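You operate a simulated robot arm through the tools that you are given. There is no shell and no other tool.

The job below is to be done with a simulated robot arm. You get a single attempt, and the scene is never put back.

Task
Fit the new paper roll and band the orange notes.
Fine: work at counter 23; switch the banding machine off before you open its cover; leave the card tube on the counter, the cover shut, the notes on the machine and the machine on. Where these are worked on the way, their far stop is far enough and under half their travel is too little: roll cover.

The check looks at the end state, three seconds after you hand in, the way a careful person would. Anything else that was tipped, shoved, dropped, spilled or broken makes it a failure. A push-on lid holds only when it is set on centred and level and pressed home; a screw cap is set on level and turned clockwise until tight.

Robot
A 7-joint arm with a two-finger parallel gripper, fixed in place. Base frame: the origin is at the foot of the arm, x ahead of it, y to its left, z up; the work surface is at about z = 0.78. Lengths are in m, angles in rad, forces in N, time in s.
Its first joint turns from -2.601 to 2.601 rad. Payload 3.43 kg.
Tool frame: the origin (TCP) lies between the finger pads and is the grasp point; the fingertips stand 0.03 m ahead of it; z points along the fingers, y is the line along which they close. The gripper opens to 0.094 m. The fingers are 0.028 m wide and 0.01 m thick; the gripper's body (0.05 by 0.096 m) begins 0.055 m behind the TCP.
Orientation is that of the tool frame in the base frame, as a unit quaternion [w, x, y, z]. With the fingers straight down and closing along the base's y, the tool's x points along the base's -x, its y along +y and its z along -z.

Tools
- The arm moves only by the tool step_arm. Its argument "increments" is a list of rows, each a list of 6 numbers: the shift along the base's x, y, z in units of 400 mm (1.0 is 400 mm), then the turn, a rotation vector about the base's x, y, z in units of 180 degrees (1.0 is 180 degrees). In form: [[dx, dy, dz, wx, wy, wz], ...]. A call has 1 to 20 rows; each row is the pose to reach, as a shift and turn from the pose commanded when the call began. "jaw" is the closure in counts, from 0 (fully open) to 255 (shut), set as the call begins (left out, the last holds). A call with a number of a shift or a turn outside -1 to 1 is refused whole. Each row takes 0.2 s and may step no farther than 0.05 m and 0.15 rad from the row before; otherwise, or with a gripper value out of range, the whole call is refused. Where a pose cannot be reached the arm comes as near as it can. A force on the tool above 90 N (or 10 N above the force at the start of the call, whichever is more), or a blocked arm, ends the call early, and 0.2 s more pass. The fingers move at their own pace (about 0.045 m/s each) and stop on an object; they squeeze with about 25 N. The grip force told is the motor's: it shows also when the fingers shut on nothing. Time passes only in rows, and 0.2 s behind the last, so rows that repeat a pose let the fingers close. The reply holds the time, the measured pose of the TCP, the force on the tool along the base axes, the opening and the grip force, in the units named above and with some noise, with the torque about the TCP (base axes, N m) and any sound that the robot's microphone picked up.
- Cameras (640 x 400 px; columns grow to the right, rows downward): "scene" is fixed at [0.3981, 0.4992, 1.5913]; the picture's right is [-0.51, -0.86, 0.00], its down [-0.71, 0.42, -0.57] and it looks along [0.49, -0.29, -0.82] (base axes); focal length 260 px, centre (320, 200). "wrist" rides on the gripper at [0.076, 0.014, -0.103] in the tool frame; the picture's right is [-0.18, 0.98, 0.00], its down [-0.75, -0.14, -0.64] and it looks along [-0.63, -0.12, 0.77] (tool axes); focal length 243 px, centre (320, 200). There is no depth. A picture from a camera that has moved, and an enlarged one, comes with that camera's place and axes in the base frame and with its lens.
- snapshot(camera): a new picture of that camera. No time passes.
- enlarge(camera, box): a new picture of the part [left, top, right, bottom] of that camera's present view, enlarged. No time passes.
- job_done(): hands the job in; it is judged then, once.

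Nothing tells you positions but the pictures and the camera data. Unless the task says otherwise, let go and move clear before handing in.

The tools are called after "Call:" as a command line: name --pt "numbers of a row" for each row, then --argument value for the rest, lists and objects as JSON in quotes. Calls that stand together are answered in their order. step_arm: Moves the arm, as the interface text tells. Its arguments: {"type":"object","properties":{"increments":{"type":"array","items":{"type":"array","items":{"type":"number"}}},"jaw":{"type":"number"}},"required":["increments"]} The other tools are called the same way: snapshot (camera) takes a picture; enlarge (camera, box) takes an enlarged picture of a part of a camera's view; job_done () hands the job in.

At the start:

```text
time: 0.0
ee_pos: [0.89, -0.4295, 1.114]
ee_rot: [0.0, 0.001, 1.0, 0.0]
force: [-0.5, 0.1, -0.2]
torque: [0.01, -0.01, -0.02]
grip_width: 0.0941
grasp_force: 0.0
```

scene: 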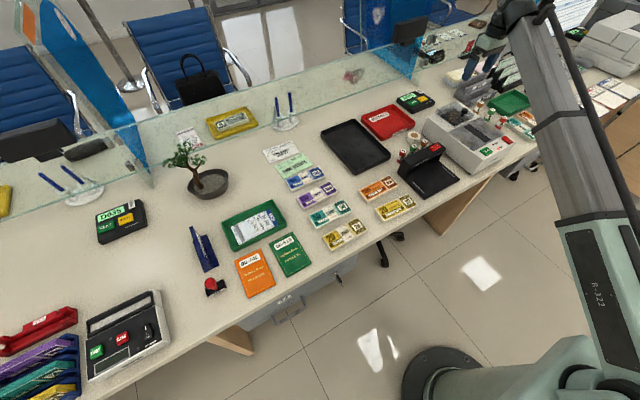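
wrist: 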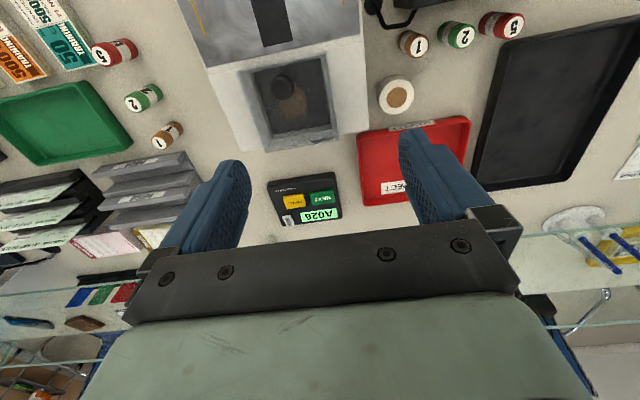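

I see a long bank counter with trays, note bundles, a banding machine (grey, at the right in the scene view) and another machine at lower left. I'll take enlarged pictures to identify counter 23, the paper roll, card tube and orange notes.

Call:
enlarge --camera "scene" --box '[380, 60, 540, 200]'

Call:
enlarge --camera "scene" --box '[260, 80, 420, 260]'

Call:
enlarge --camera "scene" --box '[0, 260, 200, 400]'

Call:
enlarge --camera "scene" --box '[460, 20, 640, 150]'

Call:
enlarge --camera "scene" --box '[80, 180, 320, 310]'

Call:
enlarge --camera "wrist" --box '[180, 0, 440, 240]'

Call:
enlarge --camera "wrist" --box '[0, 0, 240, 200]'

```text
2.86 times, centred on (460, 130) of scene
camera zoom: at [0.3981, 0.4992, 1.5913], right [-0.51, -0.86, 0.0], down [-0.71, 0.42, -0.57], along [0.49, -0.29, -0.82], focal length 743 px, centre (-80, 400)
```

zoom: 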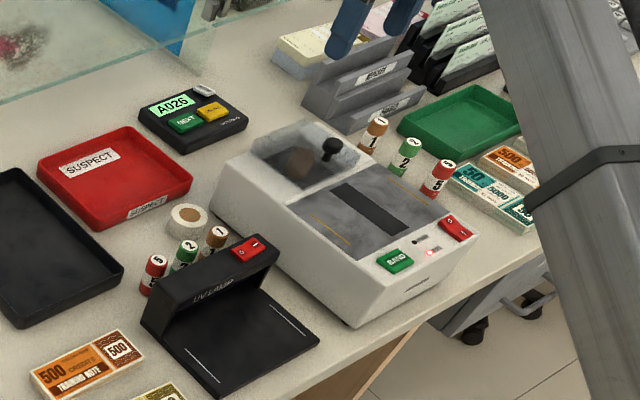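

```text
2.22 times, centred on (340, 170) of scene
camera zoom: at [0.3981, 0.4992, 1.5913], right [-0.51, -0.86, 0.0], down [-0.71, 0.42, -0.57], along [0.49, -0.29, -0.82], focal length 578 px, centre (276, 267)
```

zoom: 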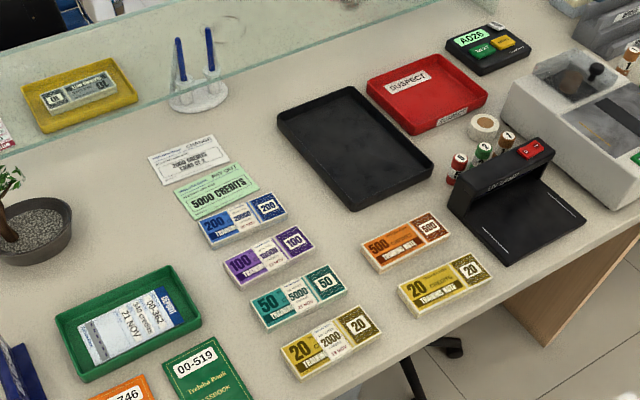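

```text
2.86 times, centred on (100, 330) of scene
camera zoom: at [0.3981, 0.4992, 1.5913], right [-0.51, -0.86, 0.0], down [-0.71, 0.42, -0.57], along [0.49, -0.29, -0.82], focal length 743 px, centre (949, -171)
```

zoom: 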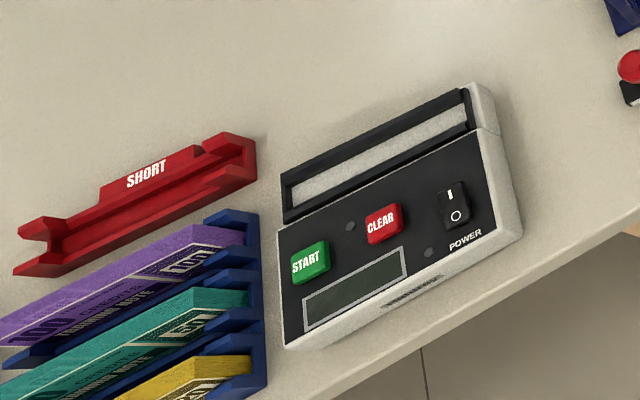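

```text
3.08 times, centred on (550, 85) of scene
camera zoom: at [0.3981, 0.4992, 1.5913], right [-0.51, -0.86, 0.0], down [-0.71, 0.42, -0.57], along [0.49, -0.29, -0.82], focal length 801 px, centre (-388, 554)
```

zoom: 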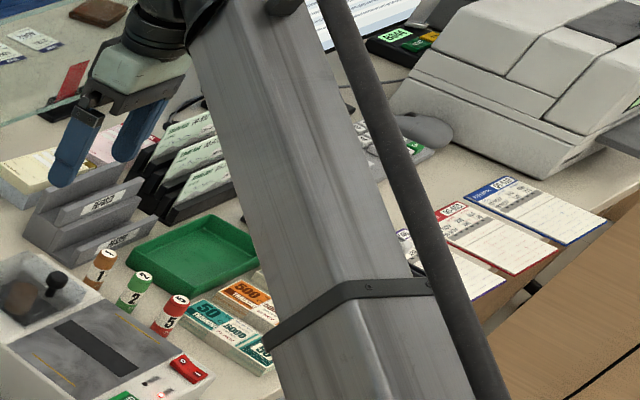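

```text
2.67 times, centred on (200, 245) of scene
camera zoom: at [0.3981, 0.4992, 1.5913], right [-0.51, -0.86, 0.0], down [-0.71, 0.42, -0.57], along [0.49, -0.29, -0.82], focal length 694 px, centre (640, 80)
```

zoom: 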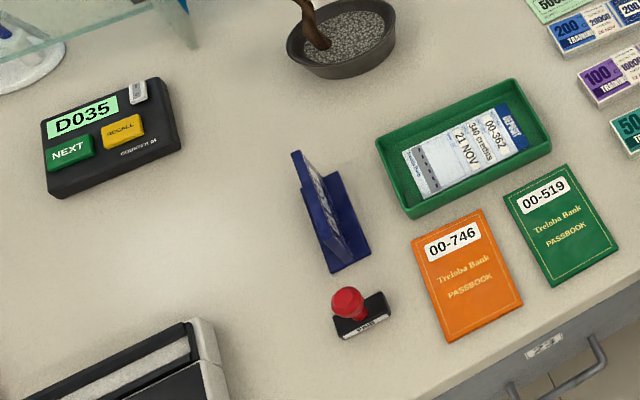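

```text
1.67 times, centred on (310, 120) of wrist
camera zoom: at [0.8144, -0.4146, 1.2164], right [0.18, 0.98, 0.0], down [0.75, -0.14, 0.64], along [0.63, -0.12, -0.77], focal length 404 px, centre (337, 333)
```

zoom: 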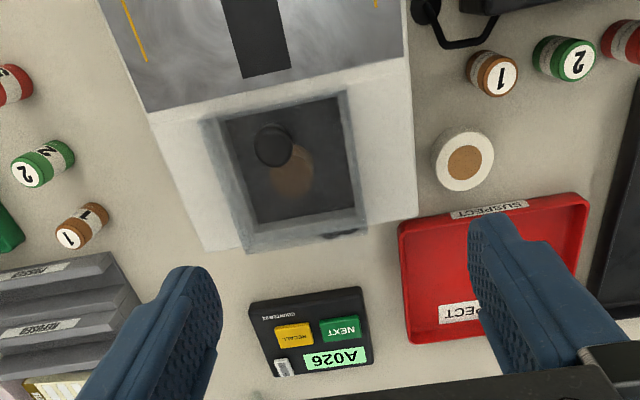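

```text
2.00 times, centred on (120, 100) of wrist
camera zoom: at [0.8144, -0.4146, 1.2164], right [0.18, 0.98, 0.0], down [0.75, -0.14, 0.64], along [0.63, -0.12, -0.77], focal length 485 px, centre (720, 400)
```

zoom: 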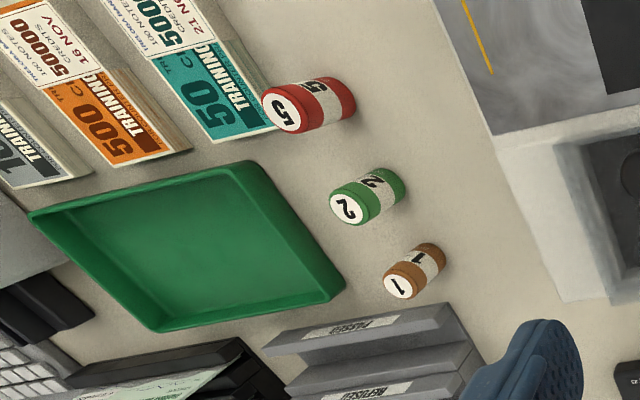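

I see one banding machine with a smoked cover and a spent card core, a white new roll beside it and an orange 500 bundle nearby; I need the counter labels next, so I'll enlarge those.

Call:
enlarge --camera "scene" --box '[395, 85, 445, 120]'

Call:
enlarge --camera "scene" --box '[90, 195, 150, 245]'

Call:
enlarge --camera "scene" --box '[420, 90, 520, 180]'

Call:
enlarge --camera "scene" --box '[270, 285, 310, 315]'

Call:
enlarge --camera "scene" --box '[345, 165, 425, 225]'

Call:
enlarge --camera "scene" --box '[500, 95, 560, 145]'

Call:
enlarge --camera "wrist" --box '[200, 40, 350, 150]'

Call:
enlarge --camera "wrist" --box '[260, 165, 350, 235]'

```text
11.43 times, centred on (420, 102) of scene
camera zoom: at [0.3981, 0.4992, 1.5913], right [-0.51, -0.86, 0.0], down [-0.71, 0.42, -0.57], along [0.49, -0.29, -0.82], focal length 2974 px, centre (-823, 1314)
```

zoom: 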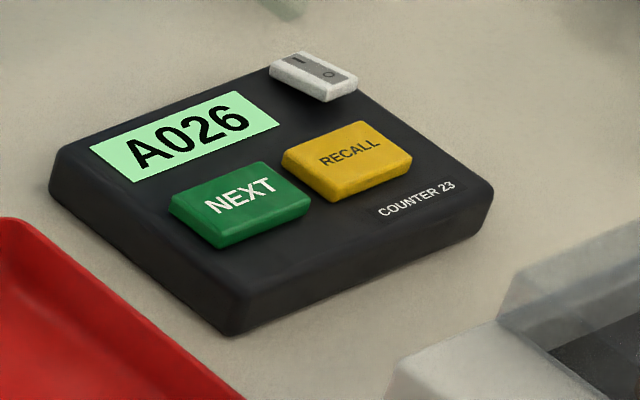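

```text
8.00 times, centred on (120, 220) of scene
camera zoom: at [0.3981, 0.4992, 1.5913], right [-0.51, -0.86, 0.0], down [-0.71, 0.42, -0.57], along [0.49, -0.29, -0.82], focal length 2082 px, centre (1920, 40)
```

zoom: 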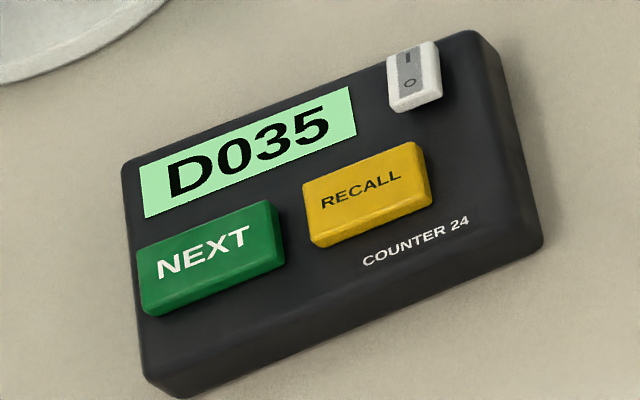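

```text
4.44 times, centred on (470, 135) of scene
camera zoom: at [0.3981, 0.4992, 1.5913], right [-0.51, -0.86, 0.0], down [-0.71, 0.42, -0.57], along [0.49, -0.29, -0.82], focal length 1156 px, centre (-347, 489)
```

zoom: 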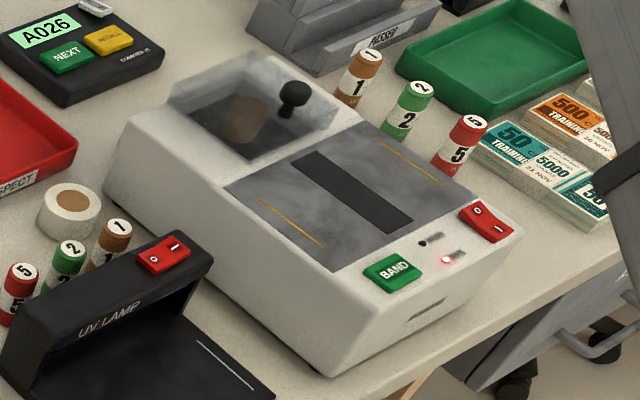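

```text
13.33 times, centred on (290, 300) of scene
camera zoom: at [0.3981, 0.4992, 1.5913], right [-0.51, -0.86, 0.0], down [-0.71, 0.42, -0.57], along [0.49, -0.29, -0.82], focal length 3469 px, centre (720, -1133)
```

zoom: 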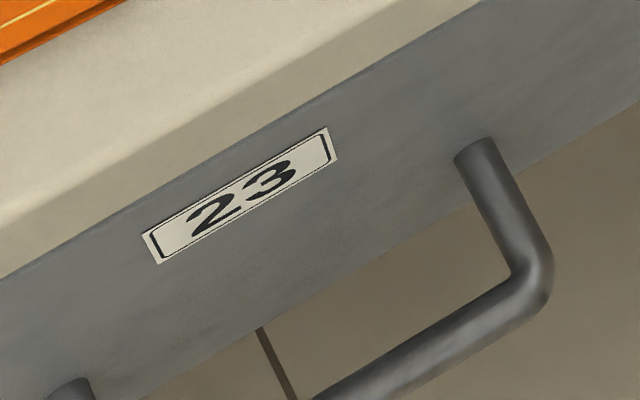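

```text
6.67 times, centred on (385, 195) of scene
camera zoom: at [0.3981, 0.4992, 1.5913], right [-0.51, -0.86, 0.0], down [-0.71, 0.42, -0.57], along [0.49, -0.29, -0.82], focal length 1735 px, centre (-113, 233)
```

zoom: 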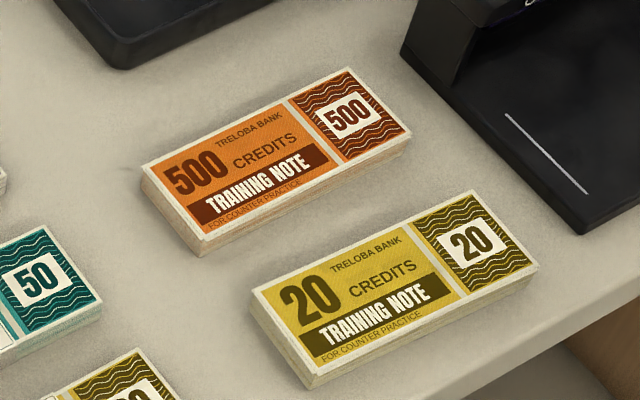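

```text
8.00 times, centred on (530, 120) of scene
camera zoom: at [0.3981, 0.4992, 1.5913], right [-0.51, -0.86, 0.0], down [-0.71, 0.42, -0.57], along [0.49, -0.29, -0.82], focal length 2082 px, centre (-1360, 840)
```

zoom: 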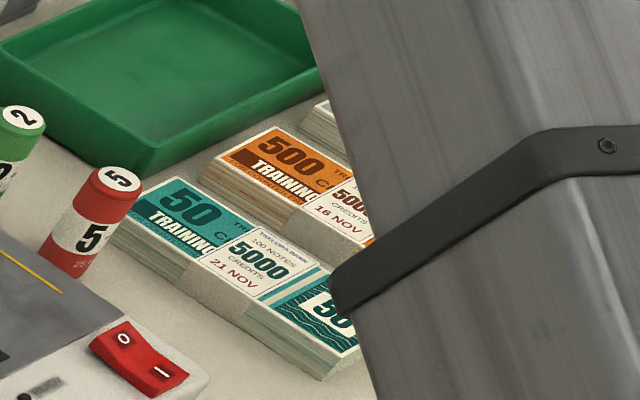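

```text
3.64 times, centred on (275, 95) of wrist
camera zoom: at [0.8144, -0.4146, 1.2164], right [0.18, 0.98, 0.0], down [0.75, -0.14, 0.64], along [0.63, -0.12, -0.77], focal length 882 px, centre (484, 582)
```

zoom: 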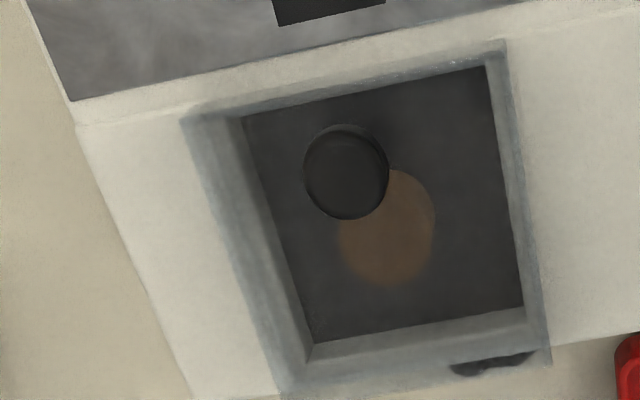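

```text
5.71 times, centred on (305, 200) of wrist
camera zoom: at [0.8144, -0.4146, 1.2164], right [0.18, 0.98, 0.0], down [0.75, -0.14, 0.64], along [0.63, -0.12, -0.77], focal length 1386 px, centre (406, 200)
```

zoom: 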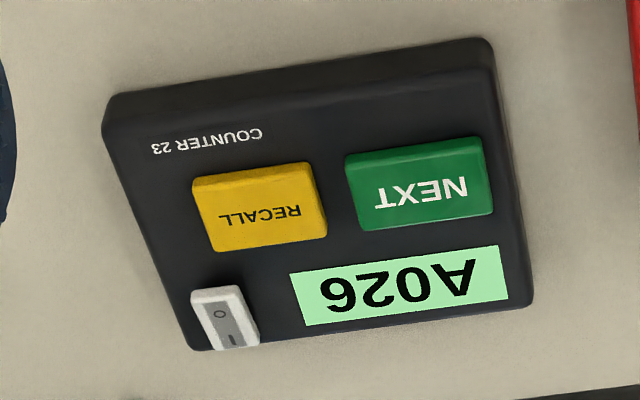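

Counter 23's banding machine (power on, LED lit) is at roughly x 0.68–0.95, y −0.39…−0.62; the unbanded orange 500 stack lies by the UV lamp. I'll draw the arm back so that the wrist camera looks at the machine.

Call:
step_arm --pt "-0.11 0 0.02 0 0 0" --pt "-0.22 0 0.04 0 0 0" --pt "-0.33 0 0.06 0 0 0" --pt "-0.44 0 0.08 0 0 0" --pt "-0.55 0 0.1 0 0 0" --pt "-0.63 0 0.1 0 0 0" --jaw 0

Call:
snapshot --camera "wrist"

Call:
snapshot --camera "scene"

```text
time: 1.4
ee_pos: [0.6387, -0.4289, 1.1511]
ee_rot: [0.006, 0.001, 1.0, -0.004]
force: [27.5, 12.3, -43.4]
torque: [-2.67, 0.01, -1.64]
grip_width: 0.0938
grasp_force: 0.0
out of reach, approached as far as the arm can: row 6
```

```text
taken
camera wrist: at [0.5621, -0.4151, 1.2527], right [0.19, 0.98, -0.01], down [0.75, -0.14, 0.65], along [0.64, -0.12, -0.76], focal length 243 px, centre (320, 200)
```

wrist: 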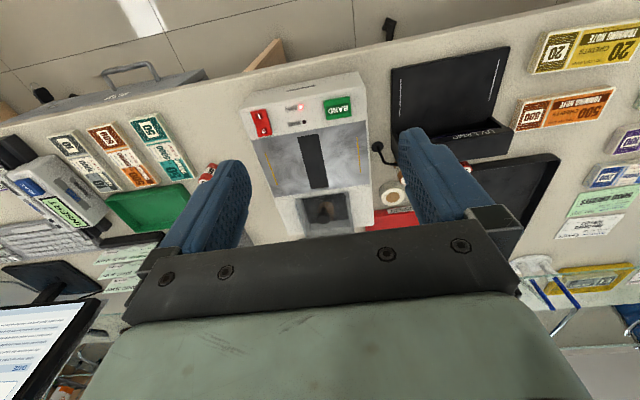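

```text
taken
```

scene: 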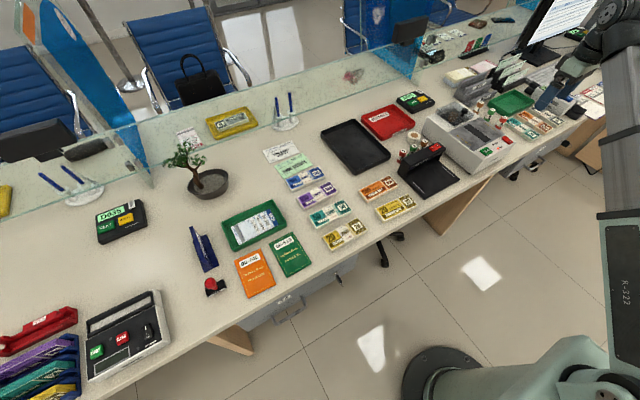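

The machine now shows whole in the wrist view, in front of the arm. I'll enlarge it from both cameras to read the switch, lamps, cover and core.

Call:
enlarge --camera "wrist" --box '[230, 70, 430, 245]'

Call:
enlarge --camera "wrist" --box '[240, 80, 370, 150]'

Call:
enlarge --camera "scene" --box '[470, 130, 520, 175]'

Call:
enlarge --camera "scene" --box '[440, 90, 500, 140]'

Call:
enlarge --camera "scene" --box '[390, 110, 470, 180]'

Call:
enlarge --camera "wrist" --box '[280, 180, 440, 250]'

```text
2.29 times, centred on (330, 158) of wrist
camera zoom: at [0.5621, -0.4151, 1.2527], right [0.19, 0.98, -0.01], down [0.75, -0.14, 0.65], along [0.64, -0.12, -0.76], focal length 555 px, centre (297, 297)
```

zoom: 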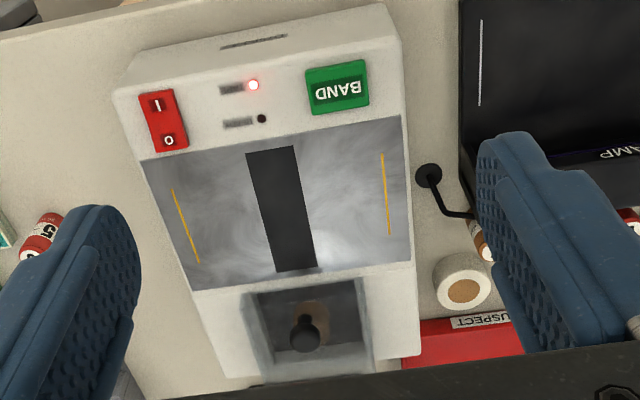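

```text
4.92 times, centred on (305, 115) of wrist
camera zoom: at [0.5621, -0.4151, 1.2527], right [0.19, 0.98, -0.01], down [0.75, -0.14, 0.65], along [0.64, -0.12, -0.76], focal length 1194 px, centre (394, 618)
```

zoom: 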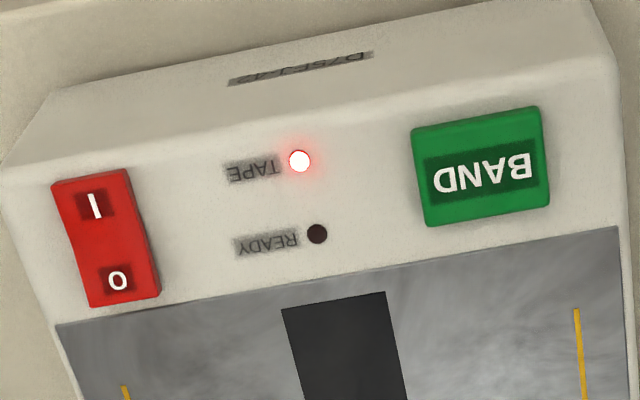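

```text
8.89 times, centred on (495, 152) of scene
camera zoom: at [0.3981, 0.4992, 1.5913], right [-0.51, -0.86, 0.0], down [-0.71, 0.42, -0.57], along [0.49, -0.29, -0.82], focal length 2313 px, centre (-1236, 622)
```

zoom: 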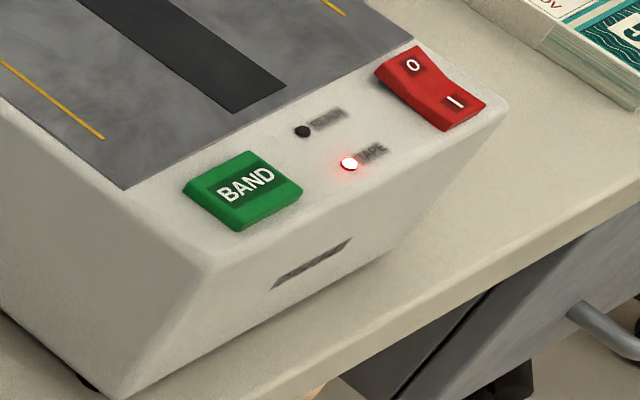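

```text
8.00 times, centred on (470, 115) of scene
camera zoom: at [0.3981, 0.4992, 1.5913], right [-0.51, -0.86, 0.0], down [-0.71, 0.42, -0.57], along [0.49, -0.29, -0.82], focal length 2082 px, centre (-880, 880)
```

zoom: 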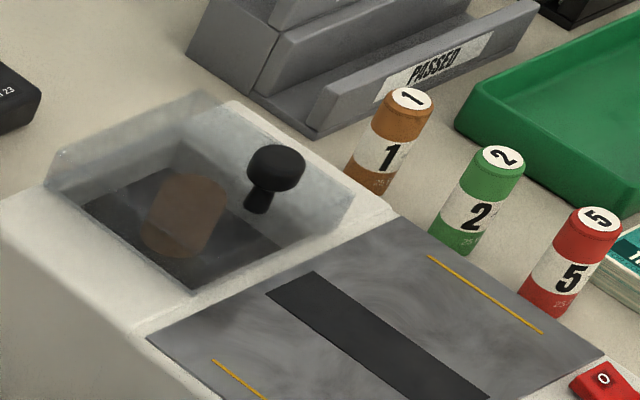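

```text
5.71 times, centred on (430, 145) of scene
camera zoom: at [0.3981, 0.4992, 1.5913], right [-0.51, -0.86, 0.0], down [-0.71, 0.42, -0.57], along [0.49, -0.29, -0.82], focal length 1487 px, centre (-309, 514)
```

zoom: 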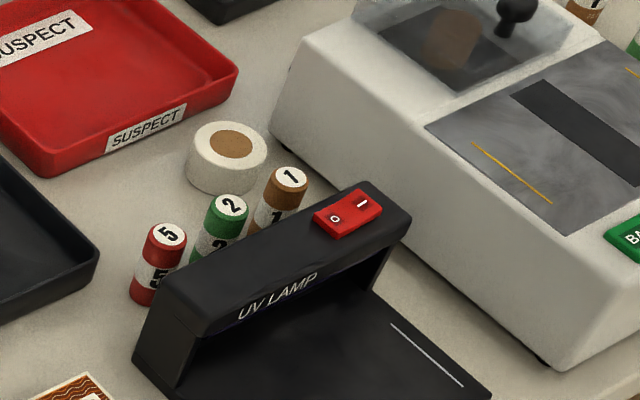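

```text
4.00 times, centred on (360, 215) of wrist
camera zoom: at [0.5621, -0.4151, 1.2527], right [0.19, 0.98, -0.01], down [0.75, -0.14, 0.65], along [0.64, -0.12, -0.76], focal length 970 px, centre (160, 140)
```

zoom: 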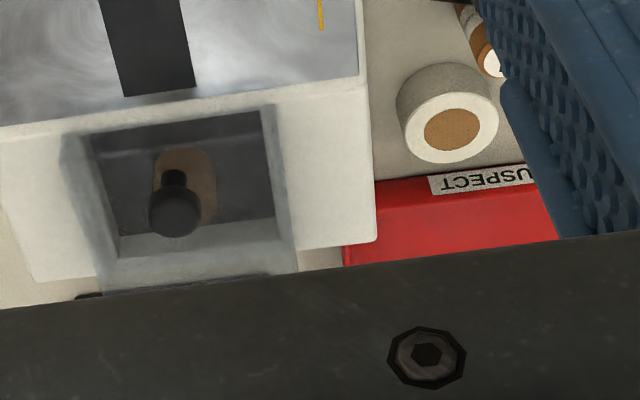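

The TAPE lamp is lit, READY is dark, and the rocker has I at the front and O at the back. I take the core and well to be near (0.92, −0.47) and the new roll near (0.955, −0.316). I'll bring the wrist camera closer to the cover to see its hinge and knob.

Call:
step_arm --pt "0.1 -0.01 -0.06 0 0 0" --pt "0.2 -0.02 -0.12 0 0 0" --pt "0.3 -0.03 -0.18 0 0 0" --pt "0.4 -0.04 -0.24 0 0 0" --pt "0.46 -0.05 -0.3 0 0 0" --pt "0.46 -0.05 -0.3 0 0 0" --jaw 0

Call:
snapshot --camera "wrist"

Call:
enlarge --camera "wrist" --box '[220, 40, 460, 240]'

```text
time: 2.8
ee_pos: [0.8236, -0.4477, 1.03]
ee_rot: [0.0, 0.0, 1.0, 0.0]
force: [0.0, 0.0, -0.1]
torque: [-0.02, 0.03, 0.0]
grip_width: 0.0939
grasp_force: 0.0
```

```text
taken
camera wrist: at [0.7472, -0.4349, 1.1315], right [0.18, 0.98, 0.0], down [0.75, -0.14, 0.64], along [0.63, -0.12, -0.77], focal length 243 px, centre (320, 200)
```

wrist: 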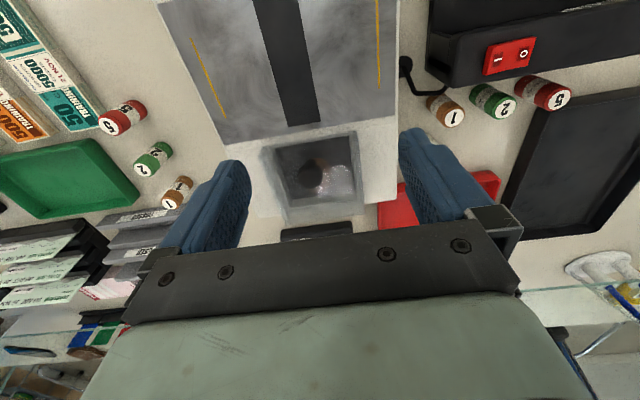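

```text
2.00 times, centred on (340, 140) of wrist
camera zoom: at [0.7472, -0.4349, 1.1315], right [0.18, 0.98, 0.0], down [0.75, -0.14, 0.64], along [0.63, -0.12, -0.77], focal length 485 px, centre (280, 320)
```

zoom: 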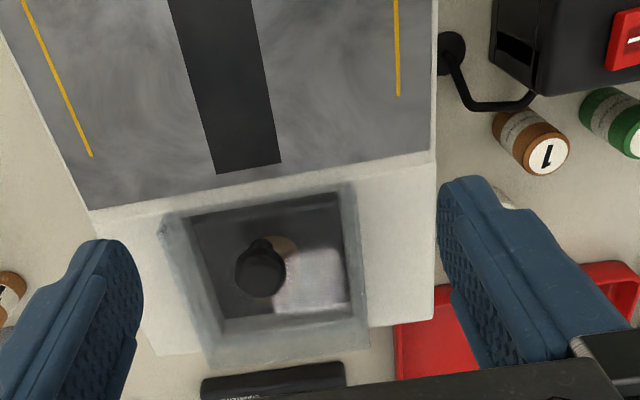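

The cover is a smoked box lid at about x 0.866–0.97, y −0.527…−0.419, with its knob near the front edge at (0.881, −0.470, 0.926), so the hinge must be at the back. Before working there I'll test how far the arm reaches, well above everything.

Call:
step_arm --pt "0.08 -0.02 0.05 0 0 0" --pt "0.16 -0.04 0.065 0 0 0" --pt "0.245 -0.05 0.065 0 0 0" --pt "0.245 -0.05 0.065 0 0 0"

Call:
snapshot --camera "wrist"

Call:
snapshot --camera "scene"

```text
time: 3.8
ee_pos: [0.9212, -0.4698, 1.056]
ee_rot: [0.0, 0.0, 1.0, 0.0]
force: [0.9, 0.0, 0.5]
torque: [0.03, -0.01, 0.01]
grip_width: 0.0939
grasp_force: 0.0
```

```text
taken
camera wrist: at [0.8455, -0.4564, 1.1581], right [0.18, 0.98, 0.0], down [0.75, -0.14, 0.64], along [0.63, -0.12, -0.77], focal length 243 px, centre (320, 200)
```

wrist: 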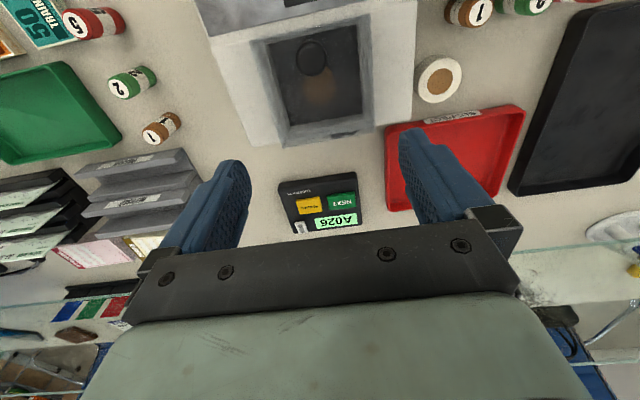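

```text
taken
```

scene: 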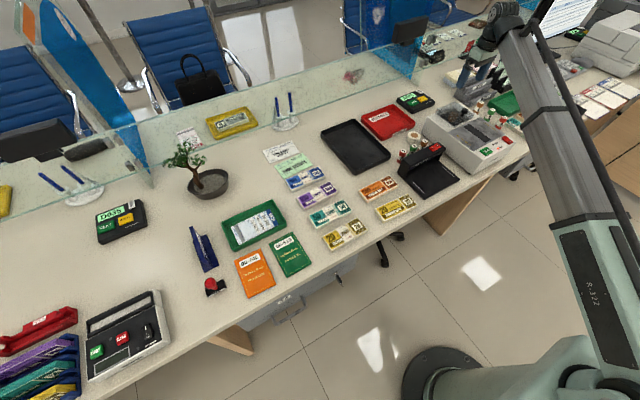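

The arm reaches (0.92, −0.47) at z 1.06 with the tool straight down. I'll look at the cover from here for hinge and core details.

Call:
enlarge --camera "wrist" --box '[230, 20, 390, 160]'

Call:
enlarge --camera "scene" --box '[430, 90, 500, 145]'

```text
2.86 times, centred on (310, 90) of wrist
camera zoom: at [0.8455, -0.4564, 1.1581], right [0.18, 0.98, 0.0], down [0.75, -0.14, 0.64], along [0.63, -0.12, -0.77], focal length 693 px, centre (349, 514)
```

zoom: 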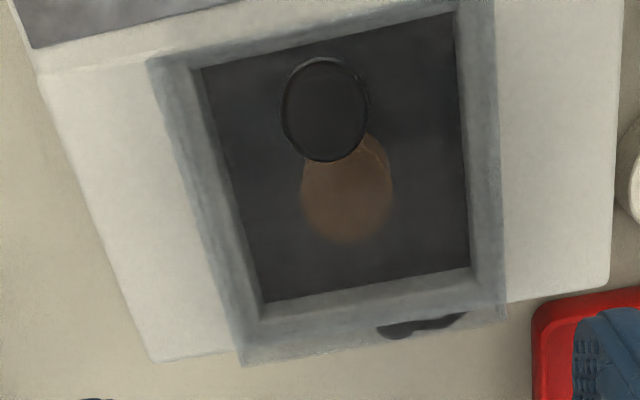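

```text
7.27 times, centred on (465, 118) of scene
camera zoom: at [0.3981, 0.4992, 1.5913], right [-0.51, -0.86, 0.0], down [-0.71, 0.42, -0.57], along [0.49, -0.29, -0.82], focal length 1892 px, centre (-734, 800)
```

zoom: 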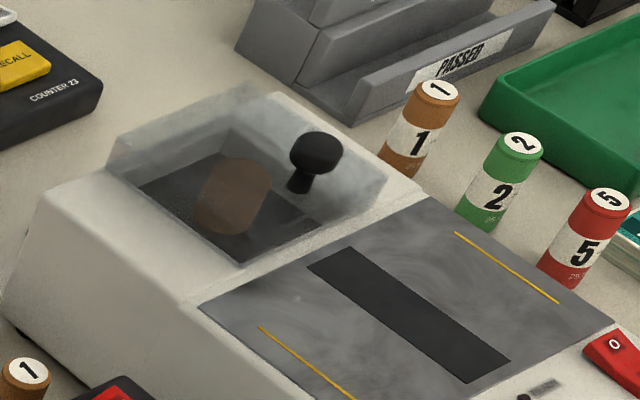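

The lid top is at about z 0.90, the well floor near 0.87 at centre (0.9155, −0.470), and the old core stands there. First I'll switch the machine off, so I'm turning the closed fingers 90° and going above the O end of the rocker at about (0.712, −0.537).

Call:
step_arm --pt "-0.0431 -0.0141 -0.0208 0 0 -0.0417" --pt "-0.0862 -0.0282 -0.0416 0 0 -0.0834" --pt "-0.1293 -0.0423 -0.0624 0 0 -0.1251" --pt "-0.1724 -0.0564 -0.0832 0 0 -0.1668" --pt "-0.2155 -0.0705 -0.104 0 0 -0.2085" --pt "-0.2586 -0.0846 -0.1248 0 0 -0.2502" --pt "-0.3017 -0.0987 -0.1456 0 0 -0.2919" --pt "-0.3448 -0.1128 -0.1664 0 0 -0.3336" --pt "-0.3879 -0.1269 -0.1872 0 0 -0.3753" --pt "-0.431 -0.141 -0.208 0 0 -0.417" --pt "-0.4741 -0.1551 -0.2288 0 0 -0.4587" --pt "-0.5175 -0.169 -0.25 0 0 -0.5" --pt "-0.5175 -0.169 -0.25 0 0 -0.5" --jaw 255

Call:
snapshot --camera "wrist"

Call:
enlarge --camera "scene" --box '[440, 80, 560, 180]'

```text
time: 6.6
ee_pos: [0.7146, -0.537, 0.9576]
ee_rot: [0.0, 0.708, 0.706, 0.0]
force: [0.3, 0.3, -0.3]
torque: [-0.03, -0.04, -0.01]
grip_width: 0.0
grasp_force: 25.1
```

```text
taken
camera wrist: at [0.7293, -0.4609, 1.0594], right [0.98, -0.19, 0.0], down [-0.14, -0.75, 0.64], along [-0.12, -0.63, -0.77], focal length 243 px, centre (320, 200)
```

wrist: 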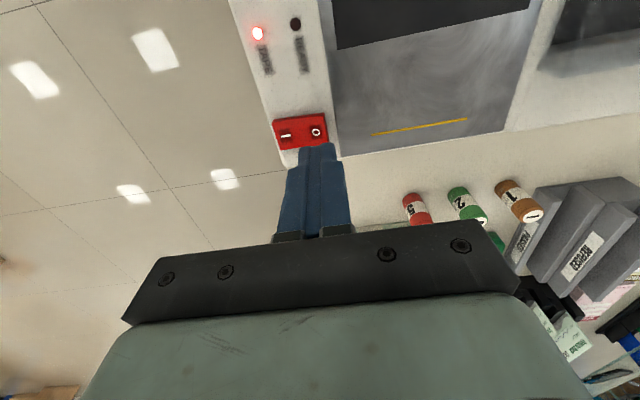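

```text
4.00 times, centred on (500, 130) of scene
camera zoom: at [0.3981, 0.4992, 1.5913], right [-0.51, -0.86, 0.0], down [-0.71, 0.42, -0.57], along [0.49, -0.29, -0.82], focal length 1041 px, centre (-400, 480)
```

zoom: 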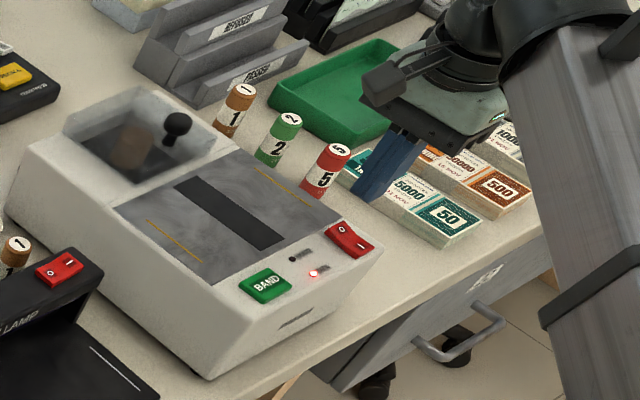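

The closed fingertips stand just above the O end of the rocker (x 0.704–0.724, y −0.537). I'll lower to just above it, then press in small steps.

Call:
step_arm --pt "0 0.002 -0.045 0 0 0" --pt "0 0.002 -0.0875 0 0 0" --pt "0 0.002 -0.0875 0 0 0"

Call:
enlarge --camera "wrist" --box '[240, 60, 400, 220]'

Call:
enlarge --camera "scene" --box '[470, 120, 540, 180]'

```text
time: 7.4
ee_pos: [0.715, -0.5351, 0.9223]
ee_rot: [0.0, 0.707, 0.707, 0.0]
force: [-0.5, 0.1, -0.1]
torque: [0.04, -0.01, -0.04]
grip_width: 0.0001
grasp_force: 25.2
```

```text
2.50 times, centred on (320, 140) of wrist
camera zoom: at [0.7291, -0.4594, 1.0249], right [0.98, -0.18, 0.0], down [-0.14, -0.75, 0.64], along [-0.12, -0.63, -0.77], focal length 606 px, centre (320, 350)
```

zoom: 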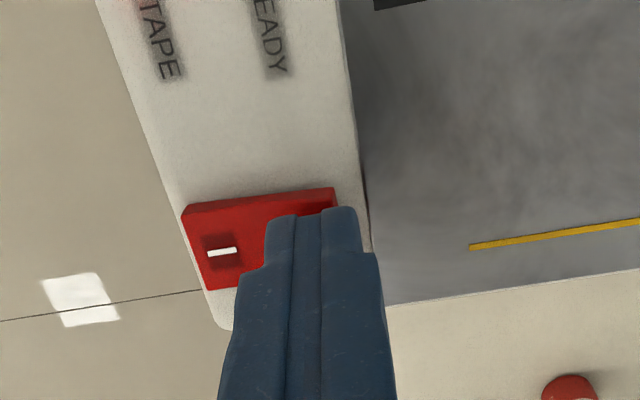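

```text
6.67 times, centred on (505, 150) of scene
camera zoom: at [0.3981, 0.4992, 1.5913], right [-0.51, -0.86, 0.0], down [-0.71, 0.42, -0.57], along [0.49, -0.29, -0.82], focal length 1735 px, centre (-913, 533)
```

zoom: 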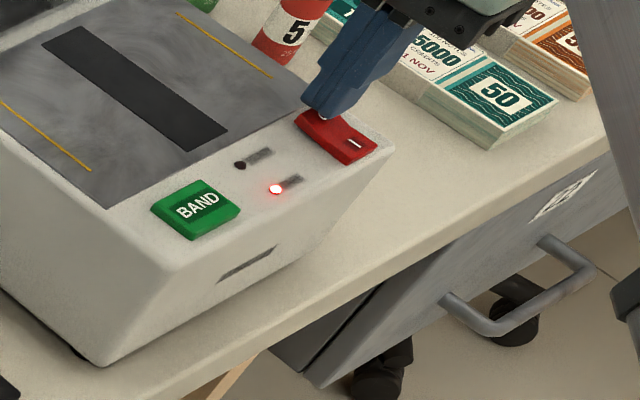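

The tips are right above the O end and not yet touching. I'll press down in small steps and watch force and lamp.

Call:
step_arm --pt "-0.005 0 -0.005 0 0 0" --pt "-0.005 0 -0.01 0 0 0" --pt "-0.005 0 -0.015 0 0 0"

Call:
enlarge --camera "scene" --box '[470, 120, 540, 180]'

```text
time: 8.2
ee_pos: [0.7117, -0.5349, 0.9161]
ee_rot: [0.0, 0.707, 0.707, 0.0]
force: [0.9, 0.3, 2.1]
torque: [0.0, -0.01, 0.02]
grip_width: 0.0001
grasp_force: 24.6
```

```text
6.67 times, centred on (505, 150) of scene
camera zoom: at [0.3981, 0.4992, 1.5913], right [-0.51, -0.86, 0.0], down [-0.71, 0.42, -0.57], along [0.49, -0.29, -0.82], focal length 1735 px, centre (-913, 533)
```

zoom: 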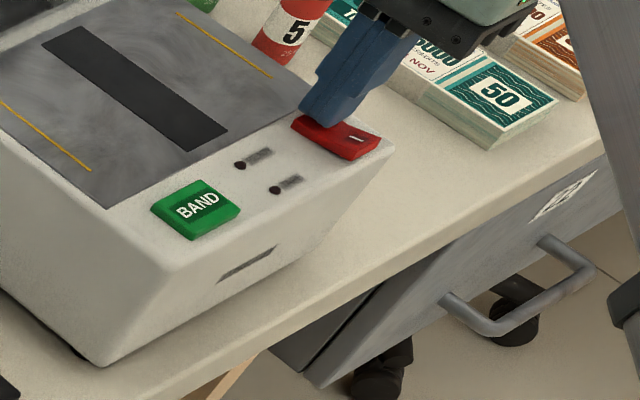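

The TAPE lamp has gone out, so the machine is off. I'll lift straight up and check that the rocker stays.

Call:
step_arm --pt "0 0 0.05 0 0 0" --pt "0 0 0.13 0 0 0" --pt "0 0 0.21 0 0 0"

Call:
enlarge --camera "scene" --box '[470, 120, 540, 180]'

Call:
snapshot --camera "wrist"

```text
time: 9.0
ee_pos: [0.7129, -0.5345, 1.0004]
ee_rot: [0.001, 0.707, 0.707, 0.0]
force: [0.1, -0.4, 0.3]
torque: [0.03, -0.02, -0.04]
grip_width: 0.0002
grasp_force: 24.7
```

```text
6.67 times, centred on (505, 150) of scene
camera zoom: at [0.3981, 0.4992, 1.5913], right [-0.51, -0.86, 0.0], down [-0.71, 0.42, -0.57], along [0.49, -0.29, -0.82], focal length 1735 px, centre (-913, 533)
```

zoom: 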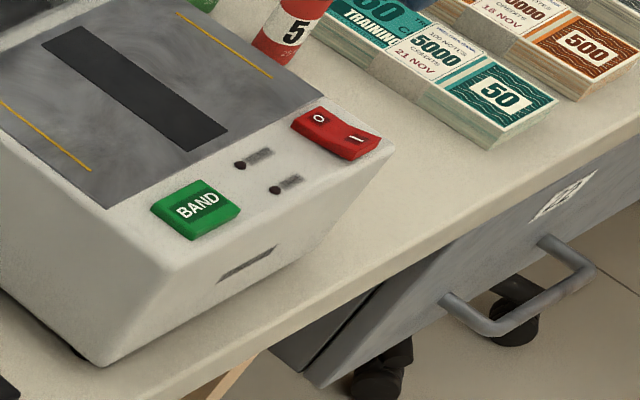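

```text
taken
camera wrist: at [0.7275, -0.4602, 1.1028], right [0.98, -0.18, 0.0], down [-0.14, -0.75, 0.64], along [-0.12, -0.63, -0.77], focal length 243 px, centre (320, 200)
```

wrist: 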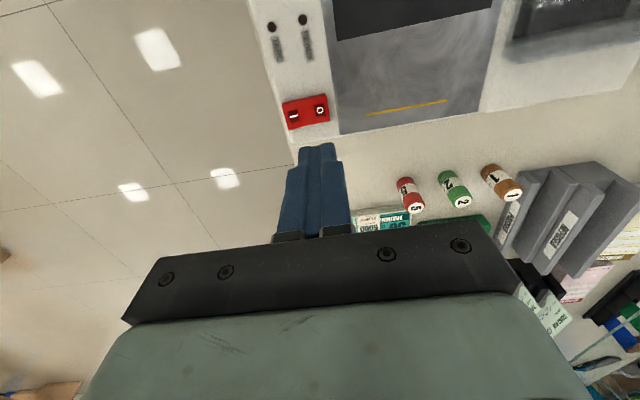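

The rocker stays at O and both lamps are dark. Now I'll turn the tool back and go above the knob with the jaw half open, then test the reach toward where the knob will be when the cover stands open.

Call:
step_arm --pt "0.0356 0.0138 0 0 0 0.0417" --pt "0.0712 0.0276 0 0 0 0.0834" --pt "0.1068 0.0414 0 0 0 0.1251" --pt "0.1424 0.0552 0 0 0 0.1668" --pt "0.178 0.069 0 0 0 0.2085" --pt "0.2136 0.0828 0 0 0 0.2502" --pt "0.2492 0.0966 0 0 0 0.2919" --pt "0.2848 0.1104 0 0 0 0.3336" --pt "0.3204 0.1242 0 0 0 0.3753" --pt "0.356 0.138 0 0 0 0.417" --pt "0.3916 0.1518 0 0 0 0.4587" --pt "0.4275 0.166 0 0 0 0.5" --pt "0.4275 0.166 0 0 0 0.5" --jaw 105

Call:
step_arm --pt "0.1 0 0.06 0 0 0" --pt "0.2 0 0.07 0 0 0" --pt "0.3 0 0.07 0 0 0" --pt "0.34 0 0.0 0 0 0" --pt "0.34 0 -0.05 0 0 0" --pt "0.34 0 -0.05 0 0 0"

Call:
snapshot --camera "wrist"

```text
time: 11.8
ee_pos: [0.8833, -0.4702, 1.0012]
ee_rot: [0.0, -0.001, 1.0, 0.0]
force: [-0.2, -0.8, 0.6]
torque: [-0.02, 0.02, -0.01]
grip_width: 0.0553
grasp_force: 0.2
```

```text
time: 13.2
ee_pos: [1.0177, -0.4688, 0.9797]
ee_rot: [0.0, 0.0, 1.0, 0.0]
force: [0.8, 0.2, -0.3]
torque: [0.0, -0.02, 0.01]
grip_width: 0.0552
grasp_force: 0.2
```

```text
taken
camera wrist: at [0.9427, -0.4556, 1.0826], right [0.18, 0.98, 0.0], down [0.75, -0.14, 0.64], along [0.63, -0.12, -0.77], focal length 243 px, centre (320, 200)
```

wrist: 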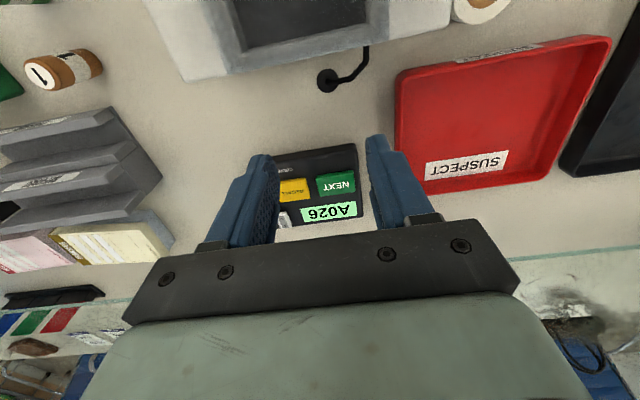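

Reach there is fine. I'll go back above the knob and look before lowering around it.

Call:
step_arm --pt "0 0 0.1 0 0 0" --pt "-0.12 0 0.1 0 0 0" --pt "-0.24 0 0.1 0 0 0" --pt "-0.34 0 0.1 0 0 0" --pt "-0.34 0 0.02 0 0 0" --pt "-0.34 0 -0.01 0 0 0" --pt "-0.34 0 -0.01 0 0 0"

Call:
enlarge --camera "wrist" --box '[220, 60, 420, 240]'

Call:
enlarge --camera "scene" --box '[420, 70, 510, 140]'

```text
time: 14.8
ee_pos: [0.8848, -0.4706, 0.9772]
ee_rot: [0.0, -0.001, 1.0, 0.0]
force: [-0.8, 0.3, -0.3]
torque: [0.0, -0.02, 0.02]
grip_width: 0.055
grasp_force: 0.0
```

```text
2.22 times, centred on (320, 150) of wrist
camera zoom: at [0.8083, -0.4571, 1.0788], right [0.18, 0.98, 0.0], down [0.75, -0.14, 0.64], along [0.63, -0.12, -0.77], focal length 539 px, centre (320, 311)
```

zoom: 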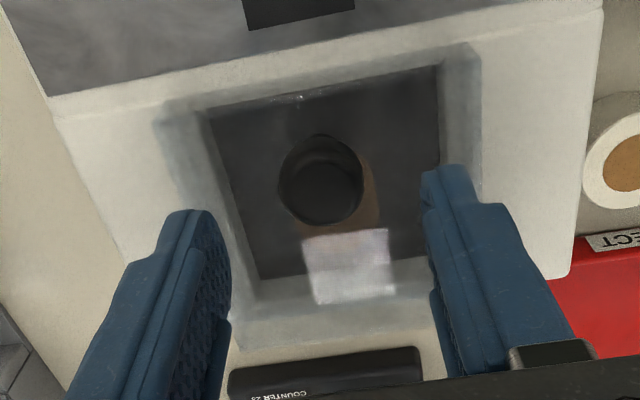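

```text
5.71 times, centred on (465, 105) of scene
camera zoom: at [0.3981, 0.4992, 1.5913], right [-0.51, -0.86, 0.0], down [-0.71, 0.42, -0.57], along [0.49, -0.29, -0.82], focal length 1487 px, centre (-509, 743)
```

zoom: 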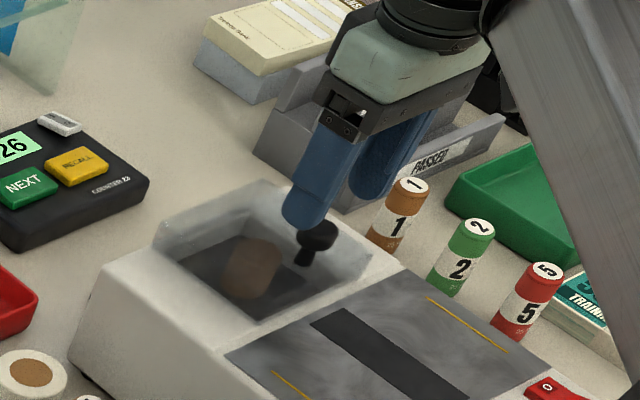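

The knob sits midway between the open fingers. I'll lower around it and close the jaw.

Call:
step_arm --pt "0.002 -0.002 -0.035 0 0 0" --pt "0.002 -0.002 -0.07 0 0 0" --pt "0.002 -0.002 -0.1 0 0 0" --pt "0.002 -0.002 -0.1 0 0 0"

Call:
step_arm --pt "0 0 0 0 0 0" --pt "0 0 0 0 0 0" --pt "0 0 0 0 0 0" --pt "0 0 0 0 0 0" --pt "0 0 0 0 0 0" --jaw 255

Call:
enlarge --camera "scene" --box '[420, 70, 510, 140]'

```text
time: 15.8
ee_pos: [0.8835, -0.4699, 0.9356]
ee_rot: [0.0, 0.0, 1.0, 0.0]
force: [0.2, -0.2, 0.5]
torque: [0.02, 0.0, 0.0]
grip_width: 0.0551
grasp_force: 0.0
```

```text
time: 17.0
ee_pos: [0.8835, -0.4709, 0.9364]
ee_rot: [0.0, 0.0, 1.0, 0.001]
force: [-0.8, 11.2, -0.7]
torque: [0.14, 0.13, 0.02]
grip_width: 0.0252
grasp_force: 44.6
```

```text
5.71 times, centred on (465, 105) of scene
camera zoom: at [0.3981, 0.4992, 1.5913], right [-0.51, -0.86, 0.0], down [-0.71, 0.42, -0.57], along [0.49, -0.29, -0.82], focal length 1487 px, centre (-509, 743)
```

zoom: 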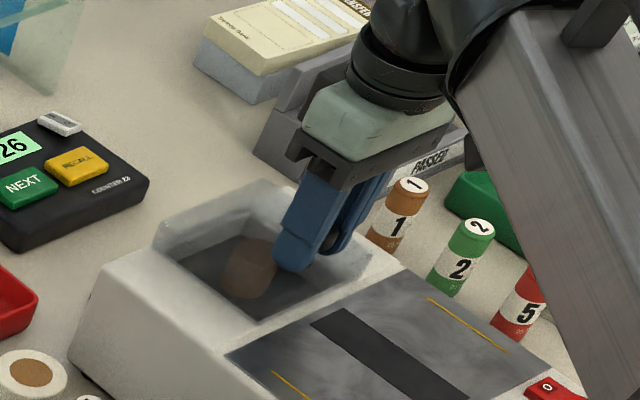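

The knob is gripped (0.025 m). I'll ease the small sideways load and lift the first few degrees on an arc about the rear hinge, reading the forces.

Call:
step_arm --pt "0 0.003 0 0 0 0" --pt "0.004 0.003 0.009 0 0 0" --pt "0.008 0.003 0.0185 0 0 0" --pt "0.008 0.003 0.0185 0 0 0"

Call:
enlarge --camera "scene" --box '[420, 70, 510, 140]'

```text
time: 18.0
ee_pos: [0.888, -0.4706, 0.9442]
ee_rot: [0.0, 0.0, 1.0, 0.0]
force: [-4.5, 4.9, -12.3]
torque: [0.06, 1.3, 0.0]
grip_width: 0.0249
grasp_force: 45.3
```

```text
5.71 times, centred on (465, 105) of scene
camera zoom: at [0.3981, 0.4992, 1.5913], right [-0.51, -0.86, 0.0], down [-0.71, 0.42, -0.57], along [0.49, -0.29, -0.82], focal length 1487 px, centre (-509, 743)
```

zoom: 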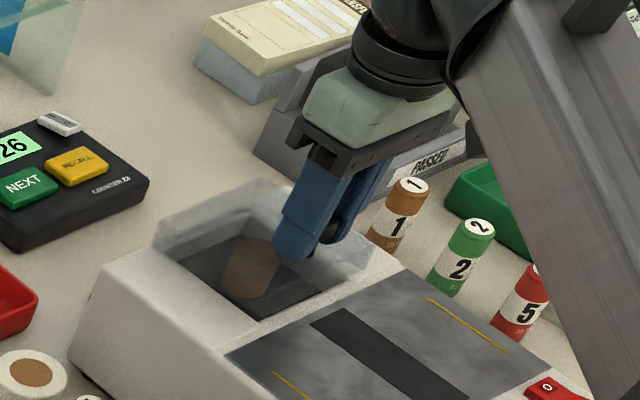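

The force rose by about 12 N; I want to see whether the cover lifted or the pads slid on the knob.

Call:
enlarge --camera "scene" --box '[440, 90, 495, 130]'

Call:
enlarge --camera "wrist" --box '[240, 80, 420, 240]'

```text
10.00 times, centred on (468, 110) of scene
camera zoom: at [0.3981, 0.4992, 1.5913], right [-0.51, -0.86, 0.0], down [-0.71, 0.42, -0.57], along [0.49, -0.29, -0.82], focal length 2602 px, centre (-1155, 1100)
```

zoom: 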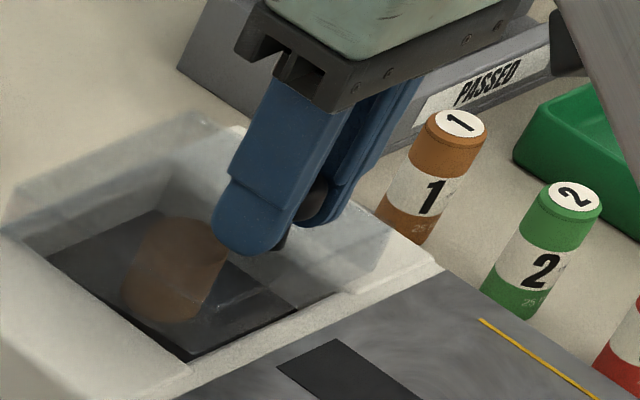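

```text
2.50 times, centred on (330, 160) of wrist
camera zoom: at [0.8118, -0.4564, 1.0457], right [0.18, 0.98, 0.0], down [0.75, -0.14, 0.64], along [0.63, -0.12, -0.77], focal length 606 px, centre (295, 300)
```

zoom: 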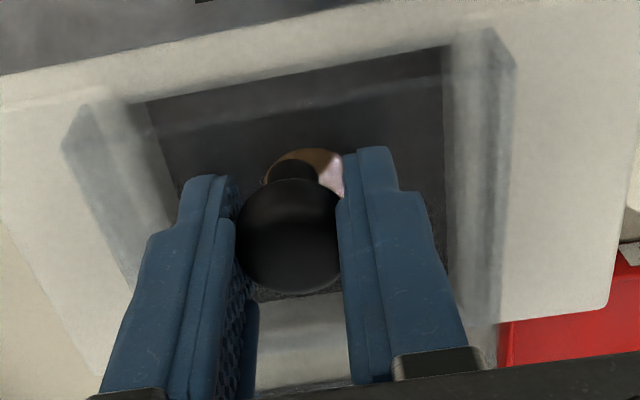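

The cover's front edge is lifting with the knob, so the hinge is at the back. I'll carry on along the arc to about 20°.

Call:
step_arm --pt "0.0098 0 0.0175 0 0 0" --pt "0.021 0 0.0343 0 0 0" --pt "0.0338 0 0.0498 0 0 0" --pt "0.0338 0 0.0498 0 0 0"

Call:
enlarge --camera "scene" --box '[440, 90, 495, 130]'

Call:
enlarge --camera "wrist" --box '[240, 80, 420, 240]'

```text
time: 19.0
ee_pos: [0.9, -0.4702, 0.9628]
ee_rot: [-0.001, 0.001, 1.0, -0.001]
force: [-4.4, -3.1, -14.1]
torque: [-0.04, 1.23, -0.02]
grip_width: 0.0247
grasp_force: 45.0
```

```text
10.00 times, centred on (468, 110) of scene
camera zoom: at [0.3981, 0.4992, 1.5913], right [-0.51, -0.86, 0.0], down [-0.71, 0.42, -0.57], along [0.49, -0.29, -0.82], focal length 2602 px, centre (-1155, 1100)
```

zoom: 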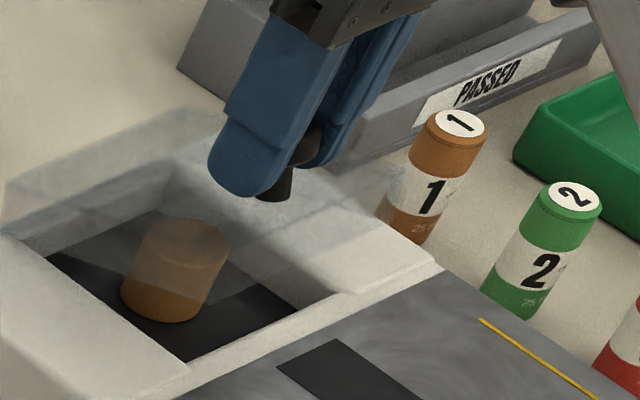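

```text
2.50 times, centred on (330, 160) of wrist
camera zoom: at [0.8249, -0.4563, 1.0658], right [0.18, 0.98, 0.0], down [0.75, -0.14, 0.64], along [0.63, -0.12, -0.77], focal length 606 px, centre (295, 300)
```

zoom: 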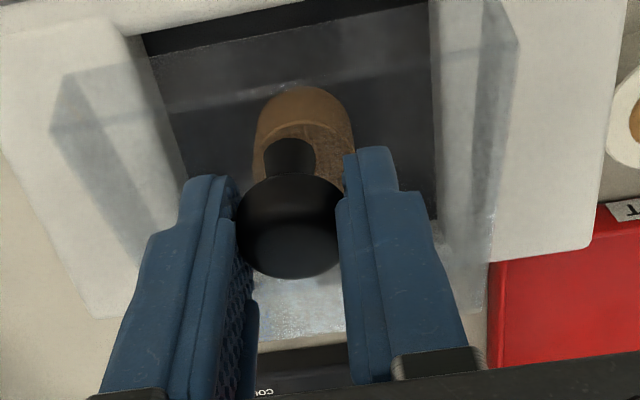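

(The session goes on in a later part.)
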